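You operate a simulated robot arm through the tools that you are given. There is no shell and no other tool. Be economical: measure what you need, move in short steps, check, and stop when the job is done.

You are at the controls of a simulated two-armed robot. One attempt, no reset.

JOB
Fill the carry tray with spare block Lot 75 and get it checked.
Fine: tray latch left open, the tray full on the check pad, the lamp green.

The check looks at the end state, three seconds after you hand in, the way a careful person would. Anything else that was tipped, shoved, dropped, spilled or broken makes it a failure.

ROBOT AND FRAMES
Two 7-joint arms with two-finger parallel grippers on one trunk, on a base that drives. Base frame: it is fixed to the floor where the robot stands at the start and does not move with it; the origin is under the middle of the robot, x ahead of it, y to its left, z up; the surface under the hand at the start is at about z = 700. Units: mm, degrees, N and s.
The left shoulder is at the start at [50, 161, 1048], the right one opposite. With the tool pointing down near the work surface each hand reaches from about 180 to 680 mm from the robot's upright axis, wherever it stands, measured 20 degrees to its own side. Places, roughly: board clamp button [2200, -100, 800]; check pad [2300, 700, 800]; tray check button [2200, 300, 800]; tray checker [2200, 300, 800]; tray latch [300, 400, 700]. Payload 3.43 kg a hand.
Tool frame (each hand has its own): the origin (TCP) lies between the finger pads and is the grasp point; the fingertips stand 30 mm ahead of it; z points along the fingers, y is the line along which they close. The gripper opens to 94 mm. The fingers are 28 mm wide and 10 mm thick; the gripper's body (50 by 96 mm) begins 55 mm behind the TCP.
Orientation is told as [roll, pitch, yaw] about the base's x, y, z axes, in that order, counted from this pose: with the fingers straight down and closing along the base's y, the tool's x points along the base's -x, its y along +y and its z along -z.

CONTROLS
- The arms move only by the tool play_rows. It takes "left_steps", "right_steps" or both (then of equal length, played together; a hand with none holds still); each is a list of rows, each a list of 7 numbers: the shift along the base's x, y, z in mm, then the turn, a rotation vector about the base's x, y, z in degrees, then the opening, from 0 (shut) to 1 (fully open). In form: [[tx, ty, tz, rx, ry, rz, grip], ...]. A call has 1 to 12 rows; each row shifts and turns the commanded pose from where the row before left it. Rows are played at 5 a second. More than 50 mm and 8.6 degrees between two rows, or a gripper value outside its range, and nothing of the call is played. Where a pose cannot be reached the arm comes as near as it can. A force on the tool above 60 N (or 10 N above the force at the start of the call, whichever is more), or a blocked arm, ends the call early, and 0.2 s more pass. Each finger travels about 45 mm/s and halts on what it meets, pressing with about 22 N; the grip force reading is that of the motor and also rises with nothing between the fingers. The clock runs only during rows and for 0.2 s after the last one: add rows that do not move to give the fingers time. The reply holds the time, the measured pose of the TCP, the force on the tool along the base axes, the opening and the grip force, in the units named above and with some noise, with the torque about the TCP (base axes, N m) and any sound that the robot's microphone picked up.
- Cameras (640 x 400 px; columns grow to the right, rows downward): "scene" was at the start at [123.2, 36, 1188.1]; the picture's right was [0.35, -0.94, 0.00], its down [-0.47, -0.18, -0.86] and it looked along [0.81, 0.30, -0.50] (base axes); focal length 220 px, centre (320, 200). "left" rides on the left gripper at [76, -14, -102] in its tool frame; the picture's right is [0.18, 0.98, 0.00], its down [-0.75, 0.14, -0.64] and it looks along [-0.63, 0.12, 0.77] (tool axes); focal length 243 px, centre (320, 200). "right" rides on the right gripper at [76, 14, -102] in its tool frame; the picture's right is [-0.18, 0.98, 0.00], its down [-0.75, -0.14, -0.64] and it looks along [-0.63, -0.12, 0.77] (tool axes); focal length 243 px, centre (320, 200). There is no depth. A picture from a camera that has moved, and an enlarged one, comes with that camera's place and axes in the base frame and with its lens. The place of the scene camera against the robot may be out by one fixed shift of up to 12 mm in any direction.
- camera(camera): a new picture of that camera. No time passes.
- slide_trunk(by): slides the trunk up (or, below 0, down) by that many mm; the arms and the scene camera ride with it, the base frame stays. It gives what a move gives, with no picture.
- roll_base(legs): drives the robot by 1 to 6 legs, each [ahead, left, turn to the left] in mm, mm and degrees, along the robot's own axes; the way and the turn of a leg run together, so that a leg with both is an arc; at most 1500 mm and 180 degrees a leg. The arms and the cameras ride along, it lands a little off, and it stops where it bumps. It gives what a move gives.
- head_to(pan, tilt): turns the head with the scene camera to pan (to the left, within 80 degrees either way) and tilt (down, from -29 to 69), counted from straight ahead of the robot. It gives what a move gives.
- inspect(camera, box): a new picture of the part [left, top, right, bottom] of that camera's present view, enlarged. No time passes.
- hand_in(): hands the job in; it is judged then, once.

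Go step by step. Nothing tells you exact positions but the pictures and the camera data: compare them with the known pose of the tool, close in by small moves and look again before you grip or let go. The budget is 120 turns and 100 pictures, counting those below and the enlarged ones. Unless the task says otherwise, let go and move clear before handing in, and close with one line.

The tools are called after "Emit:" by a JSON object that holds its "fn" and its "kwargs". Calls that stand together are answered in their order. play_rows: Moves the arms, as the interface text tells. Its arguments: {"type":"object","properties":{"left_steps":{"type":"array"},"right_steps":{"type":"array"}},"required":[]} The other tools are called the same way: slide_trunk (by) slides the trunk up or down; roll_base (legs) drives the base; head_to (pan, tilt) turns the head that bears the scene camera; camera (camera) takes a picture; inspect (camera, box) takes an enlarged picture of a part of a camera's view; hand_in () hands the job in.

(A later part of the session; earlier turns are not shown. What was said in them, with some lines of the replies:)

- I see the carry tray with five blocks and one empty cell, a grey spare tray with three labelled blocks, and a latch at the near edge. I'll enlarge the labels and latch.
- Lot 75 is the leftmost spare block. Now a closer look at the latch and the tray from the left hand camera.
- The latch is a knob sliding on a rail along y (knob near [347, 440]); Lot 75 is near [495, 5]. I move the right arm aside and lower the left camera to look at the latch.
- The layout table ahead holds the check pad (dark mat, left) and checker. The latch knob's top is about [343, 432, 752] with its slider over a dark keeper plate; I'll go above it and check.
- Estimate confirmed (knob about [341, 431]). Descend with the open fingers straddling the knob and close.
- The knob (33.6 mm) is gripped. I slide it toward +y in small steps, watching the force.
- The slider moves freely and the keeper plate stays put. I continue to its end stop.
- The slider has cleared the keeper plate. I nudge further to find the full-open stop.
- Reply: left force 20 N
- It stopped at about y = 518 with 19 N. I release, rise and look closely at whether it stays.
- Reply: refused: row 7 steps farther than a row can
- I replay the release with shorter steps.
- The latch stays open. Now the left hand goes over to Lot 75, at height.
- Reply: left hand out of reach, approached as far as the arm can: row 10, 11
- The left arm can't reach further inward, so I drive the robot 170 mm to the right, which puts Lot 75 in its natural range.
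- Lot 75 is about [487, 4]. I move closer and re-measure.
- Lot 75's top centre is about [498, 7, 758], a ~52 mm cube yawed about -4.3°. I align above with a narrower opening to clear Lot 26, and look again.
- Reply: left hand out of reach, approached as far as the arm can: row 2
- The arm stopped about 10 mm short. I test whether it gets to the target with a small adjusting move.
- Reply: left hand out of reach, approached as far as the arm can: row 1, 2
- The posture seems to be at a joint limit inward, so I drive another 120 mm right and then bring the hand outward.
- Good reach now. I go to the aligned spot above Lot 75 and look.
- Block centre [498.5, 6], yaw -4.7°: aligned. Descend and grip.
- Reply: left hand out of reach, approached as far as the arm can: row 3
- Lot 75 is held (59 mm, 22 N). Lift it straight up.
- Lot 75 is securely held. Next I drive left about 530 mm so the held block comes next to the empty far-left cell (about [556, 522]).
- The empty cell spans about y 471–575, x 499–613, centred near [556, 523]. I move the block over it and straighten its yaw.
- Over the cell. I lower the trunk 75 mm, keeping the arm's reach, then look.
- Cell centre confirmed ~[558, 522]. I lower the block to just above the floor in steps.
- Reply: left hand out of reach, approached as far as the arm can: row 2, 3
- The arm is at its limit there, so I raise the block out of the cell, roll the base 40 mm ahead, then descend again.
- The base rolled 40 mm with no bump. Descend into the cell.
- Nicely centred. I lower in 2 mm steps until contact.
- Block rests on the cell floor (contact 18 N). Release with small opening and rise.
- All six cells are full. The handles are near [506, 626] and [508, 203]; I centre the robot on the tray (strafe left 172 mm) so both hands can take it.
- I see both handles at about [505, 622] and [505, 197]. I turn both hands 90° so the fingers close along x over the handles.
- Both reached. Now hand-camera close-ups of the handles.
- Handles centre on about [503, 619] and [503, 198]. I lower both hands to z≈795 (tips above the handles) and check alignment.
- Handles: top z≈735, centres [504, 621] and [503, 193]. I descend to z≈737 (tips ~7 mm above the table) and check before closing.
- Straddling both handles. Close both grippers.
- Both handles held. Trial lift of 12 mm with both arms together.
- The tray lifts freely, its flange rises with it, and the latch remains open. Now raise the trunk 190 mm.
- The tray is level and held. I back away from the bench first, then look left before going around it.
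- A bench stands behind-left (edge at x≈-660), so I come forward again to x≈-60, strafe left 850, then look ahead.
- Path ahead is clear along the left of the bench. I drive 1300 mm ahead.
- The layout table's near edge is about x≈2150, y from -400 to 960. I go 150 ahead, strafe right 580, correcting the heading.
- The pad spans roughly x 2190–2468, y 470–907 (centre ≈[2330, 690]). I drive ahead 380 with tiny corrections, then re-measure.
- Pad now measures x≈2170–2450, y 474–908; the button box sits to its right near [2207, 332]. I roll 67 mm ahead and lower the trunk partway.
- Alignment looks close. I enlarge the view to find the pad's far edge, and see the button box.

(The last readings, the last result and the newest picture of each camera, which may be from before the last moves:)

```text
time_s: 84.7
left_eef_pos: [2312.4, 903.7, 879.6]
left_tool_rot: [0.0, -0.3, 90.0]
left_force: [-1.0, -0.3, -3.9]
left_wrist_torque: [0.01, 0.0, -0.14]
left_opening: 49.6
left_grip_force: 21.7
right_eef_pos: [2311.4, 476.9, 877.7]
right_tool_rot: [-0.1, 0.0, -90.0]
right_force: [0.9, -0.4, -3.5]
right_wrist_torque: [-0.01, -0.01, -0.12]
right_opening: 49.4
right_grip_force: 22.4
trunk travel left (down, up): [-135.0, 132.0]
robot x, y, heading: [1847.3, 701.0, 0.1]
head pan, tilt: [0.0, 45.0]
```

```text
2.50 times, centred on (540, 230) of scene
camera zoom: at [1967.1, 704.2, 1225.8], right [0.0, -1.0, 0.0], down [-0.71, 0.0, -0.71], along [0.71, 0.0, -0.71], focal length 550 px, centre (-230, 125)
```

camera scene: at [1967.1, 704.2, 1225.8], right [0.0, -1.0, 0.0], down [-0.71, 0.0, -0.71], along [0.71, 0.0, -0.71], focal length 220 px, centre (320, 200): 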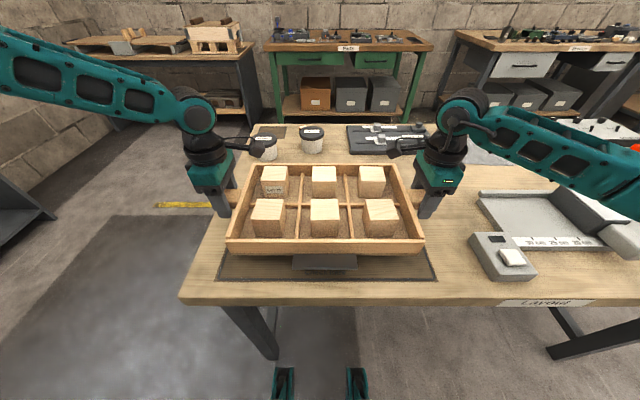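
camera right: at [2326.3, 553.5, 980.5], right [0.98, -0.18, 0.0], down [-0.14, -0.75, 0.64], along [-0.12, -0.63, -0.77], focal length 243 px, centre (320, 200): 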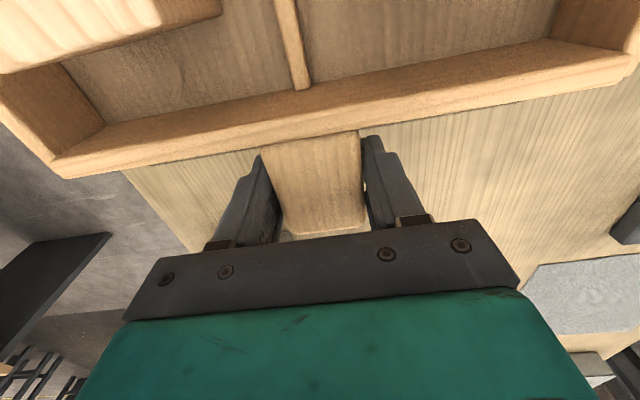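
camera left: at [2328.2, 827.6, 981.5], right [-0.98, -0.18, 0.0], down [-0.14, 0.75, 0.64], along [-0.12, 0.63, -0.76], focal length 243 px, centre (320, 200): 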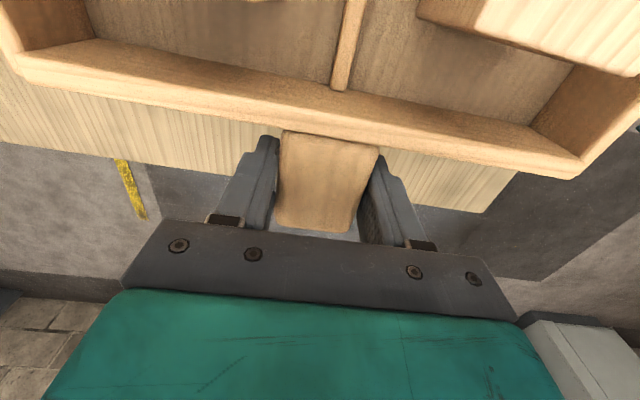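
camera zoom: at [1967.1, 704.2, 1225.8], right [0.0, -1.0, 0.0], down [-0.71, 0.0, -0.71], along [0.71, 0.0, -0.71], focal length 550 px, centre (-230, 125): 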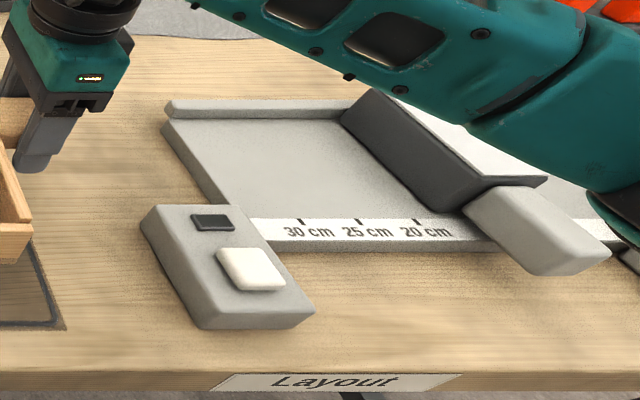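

The pad's outline is about 2164–2425 in x, so the tray should come back ~15 mm and right ~2 mm. I shift with both arms, then lower the trunk 34 mm.

Emit:
{"fn": "play_rows", "kwargs": {"left_steps": [[-5, -1, 0, 0, 0, 0, 0.1], [-5, -1, 0, 0, 0, 0, 0.1], [-5, 0, 0, 0, 0, 0, 0.1], [0, 0, 0, 0, 0, 0, 0.1]], "right_steps": [[-5, -1, 0, 0, 0, 0, 0.1], [-5, -1, 0, 0, 0, 0, 0.1], [-5, 0, 0, 0, 0, 0, 0.1], [0, 0, 0, 0, 0, 0, 0.1]]}}

Emit:
{"fn": "slide_trunk", "kwargs": {"by": -32}}

Emit:
{"fn": "inspect", "kwargs": {"camera": "scene", "box": [180, 130, 460, 305]}}

```text
time_s: 85.7
left_eef_pos: [2297.0, 902.3, 880.0]
left_tool_rot: [0.0, -0.2, 90.0]
left_force: [-0.4, -2.1, -3.8]
left_wrist_torque: [0.22, 0.08, -0.18]
left_opening: 49.3
left_grip_force: 21.9
right_eef_pos: [2295.4, 474.5, 878.9]
right_tool_rot: [0.0, -0.1, -90.0]
right_force: [1.7, 1.5, -5.2]
right_wrist_torque: [-0.27, 0.0, -0.19]
right_opening: 49.5
right_grip_force: 22.4
trunk travel left (down, up): [-135.0, 132.0]
robot x, y, heading: [1849.0, 703.6, 0.3]
head pan, tilt: [0.0, 45.0]
```

```text
time_s: 86.5
left_eef_pos: [2297.6, 902.1, 847.7]
left_tool_rot: [0.0, -0.3, 90.0]
left_force: [-0.6, -1.5, -3.8]
left_wrist_torque: [0.04, 0.06, -0.2]
left_opening: 49.3
left_grip_force: 21.9
right_eef_pos: [2297.2, 474.0, 846.0]
right_tool_rot: [-0.1, -0.1, -90.1]
right_force: [0.4, 1.1, -5.5]
right_wrist_torque: [-0.11, -0.07, -0.18]
right_opening: 49.2
right_grip_force: 22.2
trunk travel left (down, up): [-103.0, 164.0]
robot x, y, heading: [1841.3, 696.9, 0.2]
head pan, tilt: [0.0, 45.0]
```

```text
2.29 times, centred on (320, 218) of scene
camera zoom: at [1967.0, 704.2, 1193.8], right [0.0, -1.0, 0.0], down [-0.71, 0.0, -0.71], along [0.71, 0.0, -0.71], focal length 503 px, centre (320, 160)
```

zoom: 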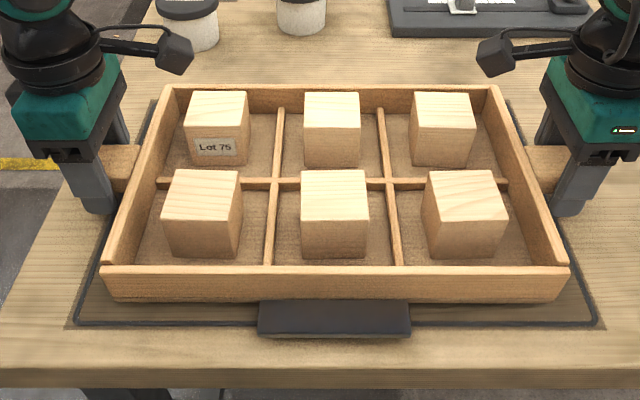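

Visually the tray is centred in the pad outline. I lower both arms in small steps to contact.

Emit:
{"fn": "play_rows", "kwargs": {"left_steps": [[3, 0, -2, 0, 0, 0, 0.1], [0, 0, -2, 0, 0, 0, 0.1], [0, 0, -1.5, 0, 0, 0, 0.1], [0, 0, 0, 0, 0, 0, 0.1]], "right_steps": [[3, 0, -2, 0, 0, 0, 0.1], [0, 0, -1, 0, 0, 0, 0.1], [0, 0, -1, 0, 0, 0, 0.1], [0, 0, 0, 0, 0, 0, 0.1]]}}

```text
time_s: 87.5
left_eef_pos: [2300.8, 903.4, 842.8]
left_tool_rot: [-0.1, -0.1, 90.0]
left_force: [-0.2, -2.8, -0.6]
left_wrist_torque: [-0.7, -0.02, -0.12]
left_opening: 49.2
left_grip_force: 22.4
right_eef_pos: [2298.6, 473.6, 840.5]
right_tool_rot: [-0.1, 0.0, -90.0]
right_force: [0.8, 3.3, -7.2]
right_wrist_torque: [-0.67, 0.03, -0.19]
right_opening: 49.2
right_grip_force: 22.1
trunk travel left (down, up): [-103.0, 164.0]
robot x, y, heading: [1849.5, 701.4, -0.1]
head pan, tilt: [0.0, 45.0]
```

Emit:
{"fn": "play_rows", "kwargs": {"left_steps": [[0, 0, -1, 0, 0, 0, 0.1], [0, 0, -1, 0, 0, 0, 0.1], [0, 0, 0, 0, 0, 0, 0.1]], "right_steps": [[0, 0, -1.5, 0, 0, 0, 0.1], [0, 0, -1.5, 0, 0, 0, 0.1], [0, 0, 0, 0, 0, 0, 0.1]]}}

Emit:
{"fn": "inspect", "kwargs": {"camera": "scene", "box": [180, 130, 460, 305]}}

```text
time_s: 88.2
left_eef_pos: [2300.6, 902.1, 840.8]
left_tool_rot: [-0.1, -0.3, 90.1]
left_force: [-0.3, -3.3, -4.5]
left_wrist_torque: [-0.18, -0.15, 0.0]
left_opening: 49.6
left_grip_force: 22.1
right_eef_pos: [2299.6, 473.3, 840.1]
right_tool_rot: [-0.1, 0.0, -90.0]
right_force: [-0.7, 3.6, -4.1]
right_wrist_torque: [0.32, 0.16, -0.06]
right_opening: 49.5
right_grip_force: 22.3
trunk travel left (down, up): [-103.0, 164.0]
robot x, y, heading: [1847.4, 701.4, 0.3]
head pan, tilt: [0.0, 45.0]
```

```text
2.29 times, centred on (320, 218) of scene
camera zoom: at [1967.3, 704.2, 1193.8], right [0.0, -1.0, 0.0], down [-0.71, 0.0, -0.71], along [0.71, 0.0, -0.71], focal length 503 px, centre (320, 160)
```

zoom: 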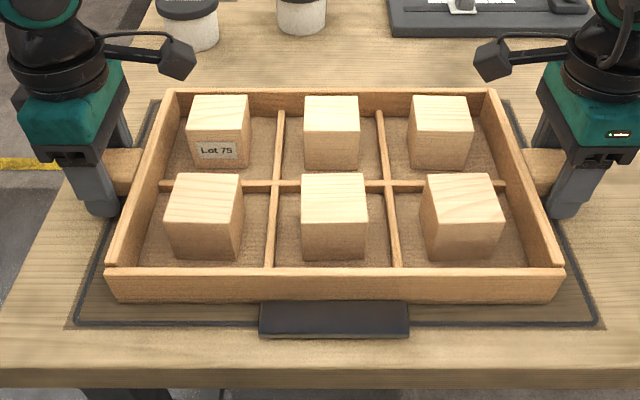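

Still hanging (4 N each). Further down.

Emit:
{"fn": "play_rows", "kwargs": {"left_steps": [[0, 0, -1.5, 0, 0, 0, 0.1], [0, 0, -1.5, 0, 0, 0, 0.1], [0, 0, 0, 0, 0, 0, 0.1]], "right_steps": [[0, 0, -1.5, 0, 0, 0, 0.1], [0, 0, -1.5, 0, 0, 0, 0.1], [0, 0, 0, 0, 0, 0, 0.1]]}}

```text
time_s: 89.0
left_eef_pos: [2300.3, 902.3, 839.7]
left_tool_rot: [-0.1, -0.2, 89.9]
left_force: [-2.0, -1.1, 5.5]
left_wrist_torque: [0.5, 0.23, -0.25]
left_opening: 49.3
left_grip_force: 21.9
right_eef_pos: [2298.8, 475.1, 837.8]
right_tool_rot: [0.0, 0.1, -90.0]
right_force: [1.9, 1.8, 0.0]
right_wrist_torque: [0.69, 0.16, -0.1]
right_opening: 49.3
right_grip_force: 21.5
trunk travel left (down, up): [-103.0, 164.0]
robot x, y, heading: [1845.7, 699.8, 0.3]
head pan, tilt: [0.0, 45.0]
```

Contact on the left (force reversed), right nearly; one more mm on the right, then release both gently.

Emit:
{"fn": "play_rows", "kwargs": {"left_steps": [[0, 0, 0, 0, 0, 0, 0.1], [0, 0, 0, 0, 0, 0, 0.1], [0, 0, 0, 0, 0, 0, 0.58], [0, 0, 0, 0, 0, 0, 0.7], [0, 0, 0, 0, 0, 0, 0.9], [0, 0, 0, 0, 0, 0, 0.9]], "right_steps": [[0, 0, -1, 0, 0, 0, 0.1], [0, 0, 0, 0, 0, 0, 0.1], [0, 0, 0, 0, 0, 0, 0.58], [0, 0, 0, 0, 0, 0, 0.7], [0, 0, 0, 0, 0, 0, 0.9], [0, 0, 0, 0, 0, 0, 0.9]]}}

Emit:
{"fn": "inspect", "kwargs": {"camera": "scene", "box": [180, 130, 460, 305]}}

```text
time_s: 90.5
left_eef_pos: [2298.7, 901.9, 837.9]
left_tool_rot: [-0.1, -0.2, 90.1]
left_force: [0.0, -0.4, -0.8]
left_wrist_torque: [0.01, -0.02, 0.02]
left_opening: 84.9
left_grip_force: 0.1
right_eef_pos: [2298.7, 474.3, 835.2]
right_tool_rot: [0.0, 0.0, -89.9]
right_force: [0.4, 0.0, 0.2]
right_wrist_torque: [0.0, 0.02, -0.03]
right_opening: 84.5
right_grip_force: 0.1
trunk travel left (down, up): [-103.0, 164.0]
robot x, y, heading: [1844.3, 699.4, 0.3]
head pan, tilt: [0.0, 45.0]
```

```text
2.29 times, centred on (320, 218) of scene
camera zoom: at [1966.7, 704.2, 1193.9], right [0.0, -1.0, 0.0], down [-0.71, 0.0, -0.71], along [0.71, 0.0, -0.71], focal length 503 px, centre (320, 160)
```

zoom: 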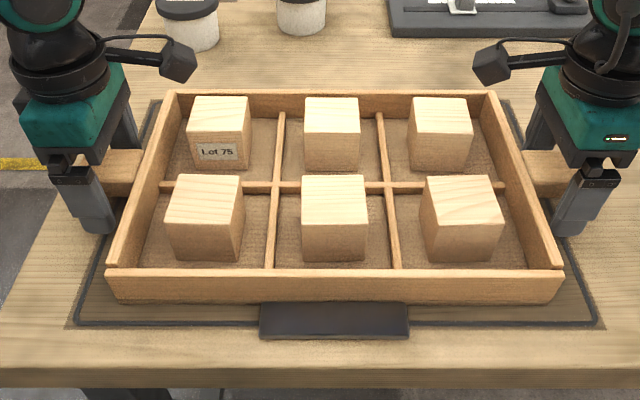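

The tray sits on the pad. I raise both hands clear, close the right one, and move it over toward the button box.

Emit:
{"fn": "play_rows", "kwargs": {"left_steps": [[0, 0, 20, 0, 0, 0, 0.9], [0, 0, 45, 0, 0, 0, 0.9], [0, 0, 45, 0, 0, 0, 0.9], [0, 10, 20, 0, 0, 0, 0.9], [0, 0, 0, 0, 0, 0, 0.9], [0, 0, 0, 0, 0, 0, 0.9], [0, 0, 0, 0, 0, 0, 0.9]], "right_steps": [[0, 0, 20, 0, 0, 0, 0.9], [0, 0, 45, 0, 0, 0, 0.9], [0, 0, 45, 0, 0, 0, 0.9], [0, -35, 5, 0, 0, 0, 0.5], [-20, -40, 0, 0, 0, 0, 0], [-30, -20, 0, 0, 0, 0, 0], [0, 0, 0, 0, 0, 0, 0]]}}

Emit:
{"fn": "camera", "kwargs": {"camera": "right"}}

Emit:
{"fn": "camera", "kwargs": {"camera": "scene"}}

```text
time_s: 92.0
left_eef_pos: [2300.5, 911.7, 968.4]
left_tool_rot: [-0.2, -0.2, 90.1]
left_force: [0.3, 0.2, -0.7]
left_wrist_torque: [0.0, -0.01, -0.02]
left_opening: 84.7
left_grip_force: 0.0
right_eef_pos: [2249.7, 379.3, 950.5]
right_tool_rot: [-0.2, 0.0, -90.0]
right_force: [-0.1, 0.1, 0.5]
right_wrist_torque: [0.05, 0.01, -0.02]
right_opening: 0.2
right_grip_force: 1.5
trunk travel left (down, up): [-103.0, 164.0]
robot x, y, heading: [1844.5, 698.9, -0.1]
head pan, tilt: [0.0, 45.0]
```

```text
32 pictures are left
camera right: at [2263.4, 456.5, 1052.7], right [0.98, -0.18, 0.0], down [-0.14, -0.75, 0.64], along [-0.12, -0.63, -0.77], focal length 243 px, centre (320, 200)
```

right: 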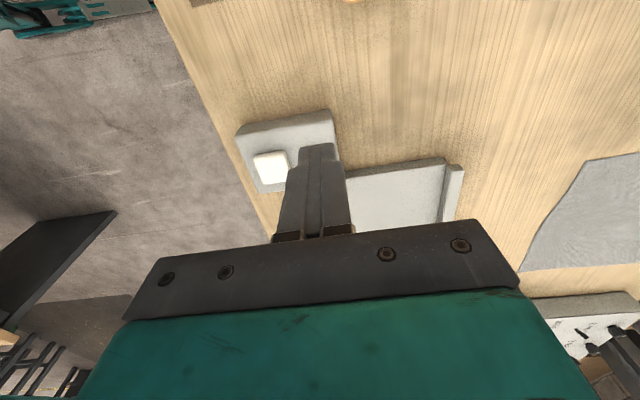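

```text
31 pictures are left
camera scene: at [1966.7, 704.2, 1193.9], right [0.0, -1.0, 0.0], down [-0.71, 0.0, -0.71], along [0.71, 0.0, -0.71], focal length 220 px, centre (320, 200)
```

scene: 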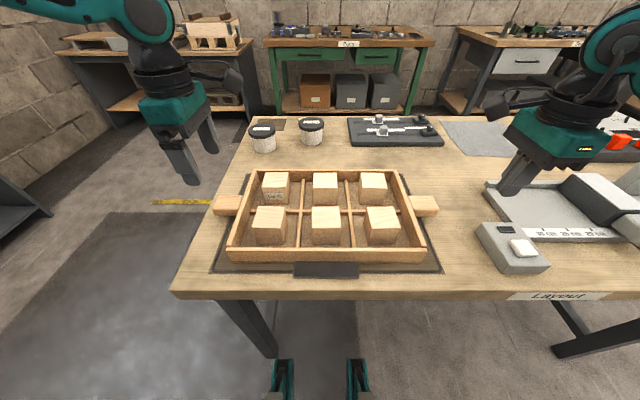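

The button triangulates to about [2190, 337, 848]. I move the closed fingers above it and re-check.

Emit:
{"fn": "play_rows", "kwargs": {"right_steps": [[-20, -14, -10, 0, 0, 0, 0], [-20, -14, -10, 0, 0, 0, 0], [-19, -14, -10, 0, 0, 0, 0], [0, 0, 0, 0, 0, 0, 0]]}}

Emit:
{"fn": "inspect", "kwargs": {"camera": "right", "box": [200, 80, 440, 230]}}

Emit:
{"fn": "inspect", "kwargs": {"camera": "scene", "box": [440, 150, 640, 280]}}

```text
time_s: 93.0
left_eef_pos: [2299.2, 911.3, 968.0]
left_tool_rot: [-0.1, -0.2, 90.1]
left_force: [0.5, 0.2, 0.5]
left_wrist_torque: [0.01, 0.0, 0.0]
left_opening: 84.8
left_grip_force: 0.0
right_eef_pos: [2191.2, 337.9, 920.6]
right_tool_rot: [0.0, -0.1, -90.1]
right_force: [-0.1, -0.1, -0.5]
right_wrist_torque: [0.0, 0.02, -0.04]
right_opening: 0.0
right_grip_force: 22.4
trunk travel left (down, up): [-103.0, 164.0]
robot x, y, heading: [1843.2, 703.8, -0.1]
head pan, tilt: [0.0, 45.0]
```

```text
2.67 times, centred on (320, 155) of right
camera zoom: at [2205.4, 414.8, 1022.7], right [0.98, -0.18, 0.0], down [-0.14, -0.75, 0.64], along [-0.12, -0.63, -0.77], focal length 647 px, centre (320, 320)
```

zoom: 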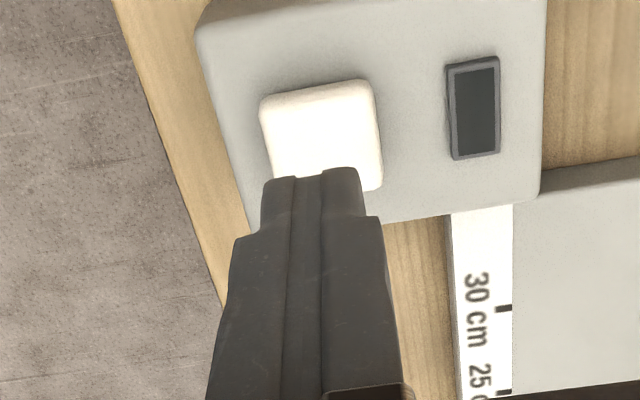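

```text
3.08 times, centred on (540, 215) of scene
camera zoom: at [1966.7, 704.2, 1193.9], right [0.0, -1.0, 0.0], down [-0.71, 0.0, -0.71], along [0.71, 0.0, -0.71], focal length 677 px, centre (-357, 154)
```

zoom: 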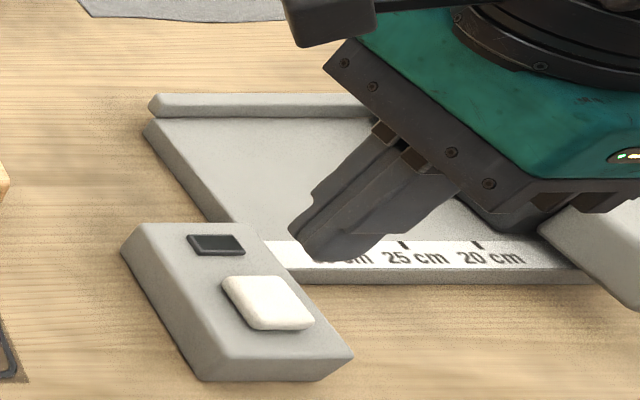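

The fingers are over the button at about [2190, 335]. I lower in decreasing steps until it presses.

Emit:
{"fn": "play_rows", "kwargs": {"right_steps": [[-1, -2, -18, 0, 0, 0, 0], [0, 0, -15, 0, 0, 0, 0], [0, 0, -4, 0, 0, 0, 0], [0, 0, 0, 0, 0, 0, 0]]}}

Emit:
{"fn": "inspect", "kwargs": {"camera": "scene", "box": [440, 150, 640, 280]}}

```text
time_s: 94.0
left_eef_pos: [2299.3, 911.4, 967.3]
left_tool_rot: [-0.1, -0.2, 89.9]
left_force: [0.1, 0.2, 0.2]
left_wrist_torque: [0.01, 0.01, 0.01]
left_opening: 84.6
left_grip_force: 0.1
right_eef_pos: [2189.2, 335.6, 884.0]
right_tool_rot: [-0.1, -0.2, -90.0]
right_force: [0.0, -0.5, -0.3]
right_wrist_torque: [-0.02, 0.02, 0.01]
right_opening: 0.1
right_grip_force: 22.1
trunk travel left (down, up): [-103.0, 164.0]
robot x, y, heading: [1847.8, 699.8, 0.4]
head pan, tilt: [0.0, 45.0]
```

```text
3.08 times, centred on (540, 215) of scene
camera zoom: at [1966.7, 704.2, 1193.9], right [0.0, -1.0, 0.0], down [-0.71, 0.0, -0.71], along [0.71, 0.0, -0.71], focal length 677 px, centre (-357, 154)
```

zoom: 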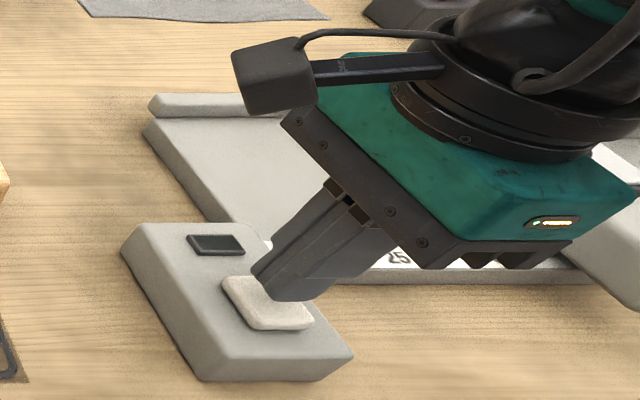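

Emit:
{"fn": "play_rows", "kwargs": {"right_steps": [[0, 0, -3, 0, 0, 0, 0], [0, 0, -3, 0, 0, 0, 0], [0, 0, -3, 0, 0, 0, 0], [0, 0, 0, 0, 0, 0, 0]]}}

Emit:
{"fn": "inspect", "kwargs": {"camera": "scene", "box": [440, 150, 640, 280]}}

```text
time_s: 95.0
left_eef_pos: [2299.8, 911.4, 969.2]
left_tool_rot: [-0.1, -0.2, 90.0]
left_force: [0.6, 0.0, 0.6]
left_wrist_torque: [-0.01, -0.01, 0.0]
left_opening: 84.5
left_grip_force: 0.0
right_eef_pos: [2189.5, 335.7, 874.9]
right_tool_rot: [0.0, -0.1, -90.0]
right_force: [0.0, 0.5, 0.4]
right_wrist_torque: [0.01, 0.01, 0.0]
right_opening: 0.2
right_grip_force: 21.9
trunk travel left (down, up): [-103.0, 164.0]
robot x, y, heading: [1845.3, 700.1, 0.1]
head pan, tilt: [0.0, 45.0]
```

```text
3.08 times, centred on (540, 215) of scene
camera zoom: at [1966.7, 704.2, 1193.9], right [0.0, -1.0, 0.0], down [-0.71, 0.0, -0.71], along [0.71, 0.0, -0.71], focal length 677 px, centre (-357, 154)
```

zoom: 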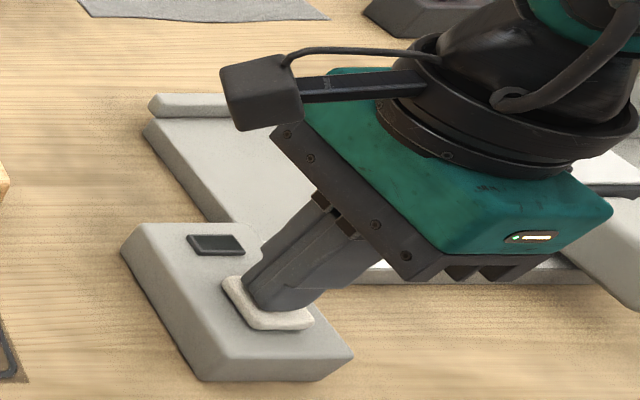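

Emit:
{"fn": "play_rows", "kwargs": {"right_steps": [[0, 0, -2, 0, 0, 0, 0], [0, 0, -2, 0, 0, 0, 0], [0, 0, -2, 0, 0, 0, 0], [0, 0, 0, 0, 0, 0, 0]]}}

```text
time_s: 96.0
left_eef_pos: [2299.6, 912.3, 968.9]
left_tool_rot: [-0.2, -0.2, 90.1]
left_force: [-0.7, 0.6, 0.4]
left_wrist_torque: [0.02, -0.02, 0.0]
left_opening: 84.7
left_grip_force: 0.0
right_eef_pos: [2190.3, 335.1, 868.8]
right_tool_rot: [0.0, -0.1, -90.0]
right_force: [0.1, -0.9, 2.9]
right_wrist_torque: [0.03, -0.01, 0.0]
right_opening: 0.1
right_grip_force: 21.8
trunk travel left (down, up): [-103.0, 164.0]
robot x, y, heading: [1849.8, 697.0, 0.3]
head pan, tilt: [0.0, 45.0]
heard: click
```

A click was heard. I raise the hand and look at the lamp.

Emit:
{"fn": "play_rows", "kwargs": {"right_steps": [[0, 0, 10, 0, 0, 0, 0], [0, 0, 40, 0, 0, 0, 0], [20, 0, 40, 0, 0, 0, 0], [0, 0, 0, 0, 0, 0, 0]]}}

Emit:
{"fn": "inspect", "kwargs": {"camera": "right", "box": [200, 60, 440, 210]}}

Emit:
{"fn": "camera", "kwargs": {"camera": "scene"}}

```text
time_s: 97.0
left_eef_pos: [2301.0, 911.1, 968.8]
left_tool_rot: [-0.2, -0.1, 90.0]
left_force: [0.6, 0.2, -0.1]
left_wrist_torque: [0.03, 0.0, 0.02]
left_opening: 84.4
left_grip_force: 0.0
right_eef_pos: [2208.6, 334.0, 958.4]
right_tool_rot: [0.0, -0.1, -90.0]
right_force: [0.2, 0.2, 0.2]
right_wrist_torque: [-0.01, 0.0, -0.05]
right_opening: 0.0
right_grip_force: 22.5
trunk travel left (down, up): [-103.0, 164.0]
robot x, y, heading: [1848.1, 699.8, 0.0]
head pan, tilt: [0.0, 45.0]
```

```text
2.67 times, centred on (320, 135) of right
camera zoom: at [2223.6, 411.4, 1060.6], right [0.98, -0.18, 0.0], down [-0.14, -0.75, 0.64], along [-0.12, -0.63, -0.77], focal length 647 px, centre (320, 373)
```

zoom: 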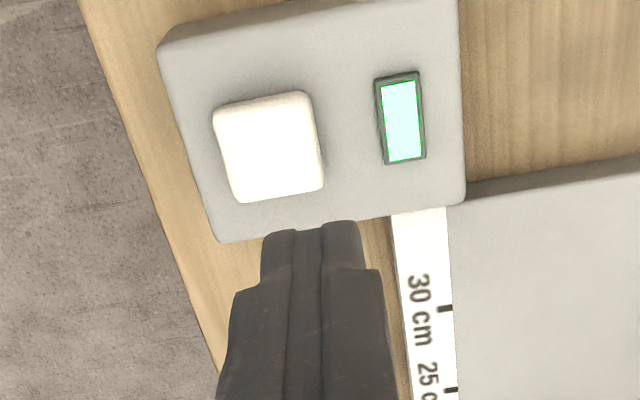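

```text
25 pictures are left
camera scene: at [1966.7, 704.1, 1193.9], right [0.0, -1.0, 0.0], down [-0.71, 0.0, -0.71], along [0.71, 0.0, -0.71], focal length 220 px, centre (320, 200)
```

scene: 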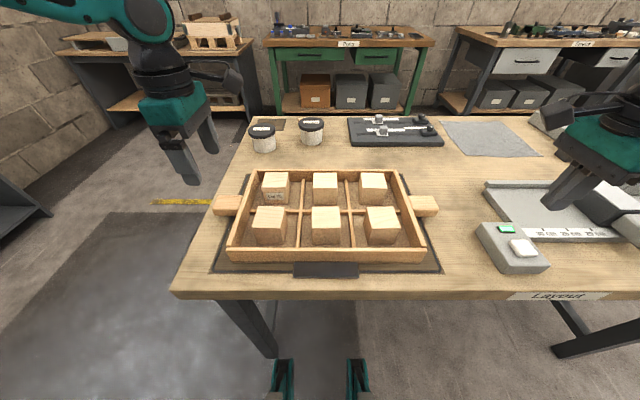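

The lamp is green, the tray is full on the pad, the latch was left open, and both hands are clear. One quick check that the lamp stays lit.

Emit:
{"fn": "play_rows", "kwargs": {"left_steps": [[0, 0, 10, 0, 0, 0, 0.9], [0, 0, 0, 0, 0, 0, 0.9], [0, 0, 0, 0, 0, 0, 0.9], [0, 0, 0, 0, 0, 0, 0.9], [0, 0, 0, 0, 0, 0, 0.9], [0, 0, 0, 0, 0, 0, 0.9], [0, 0, 0, 0, 0, 0, 0.9], [0, 0, 0, 0, 0, 0, 0.9], [0, 0, 0, 0, 0, 0, 0.9], [0, 0, 0, 0, 0, 0, 0.9], [0, 0, 0, 0, 0, 0, 0.9], [0, 0, 0, 0, 0, 0, 0.9]]}}

Emit:
{"fn": "inspect", "kwargs": {"camera": "scene", "box": [200, 150, 580, 300]}}

```text
time_s: 99.7
left_eef_pos: [2298.4, 912.0, 977.4]
left_tool_rot: [0.0, -0.2, 90.0]
left_force: [-0.4, 0.1, 0.3]
left_wrist_torque: [-0.03, 0.0, 0.04]
left_opening: 84.4
left_grip_force: 0.0
right_eef_pos: [2209.4, 334.2, 958.2]
right_tool_rot: [0.0, -0.1, -90.1]
right_force: [-0.1, 0.6, -0.1]
right_wrist_torque: [0.03, 0.02, 0.02]
right_opening: 0.0
right_grip_force: 21.7
trunk travel left (down, up): [-103.0, 164.0]
robot x, y, heading: [1845.6, 698.5, 0.1]
head pan, tilt: [0.0, 45.0]
```

```text
1.68 times, centred on (390, 225) of scene
camera zoom: at [1966.7, 704.2, 1193.9], right [0.0, -1.0, 0.0], down [-0.71, 0.0, -0.71], along [0.71, 0.0, -0.71], focal length 371 px, centre (202, 158)
```

zoom: 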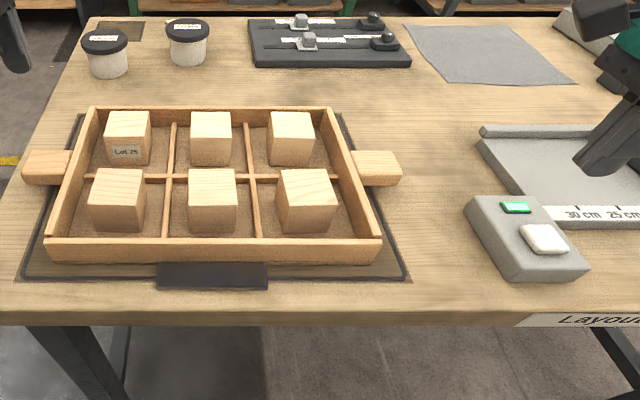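

The lamp remains green and everything is in place; handing in.

Emit:
{"fn": "hand_in", "kwargs": {}}

```text
The job is handed in.
```

Lot 75 is in the carry tray, the full tray is on the check pad with the lamp green, the latch was left open, and I saw nothing else tipped, dropped or moved.
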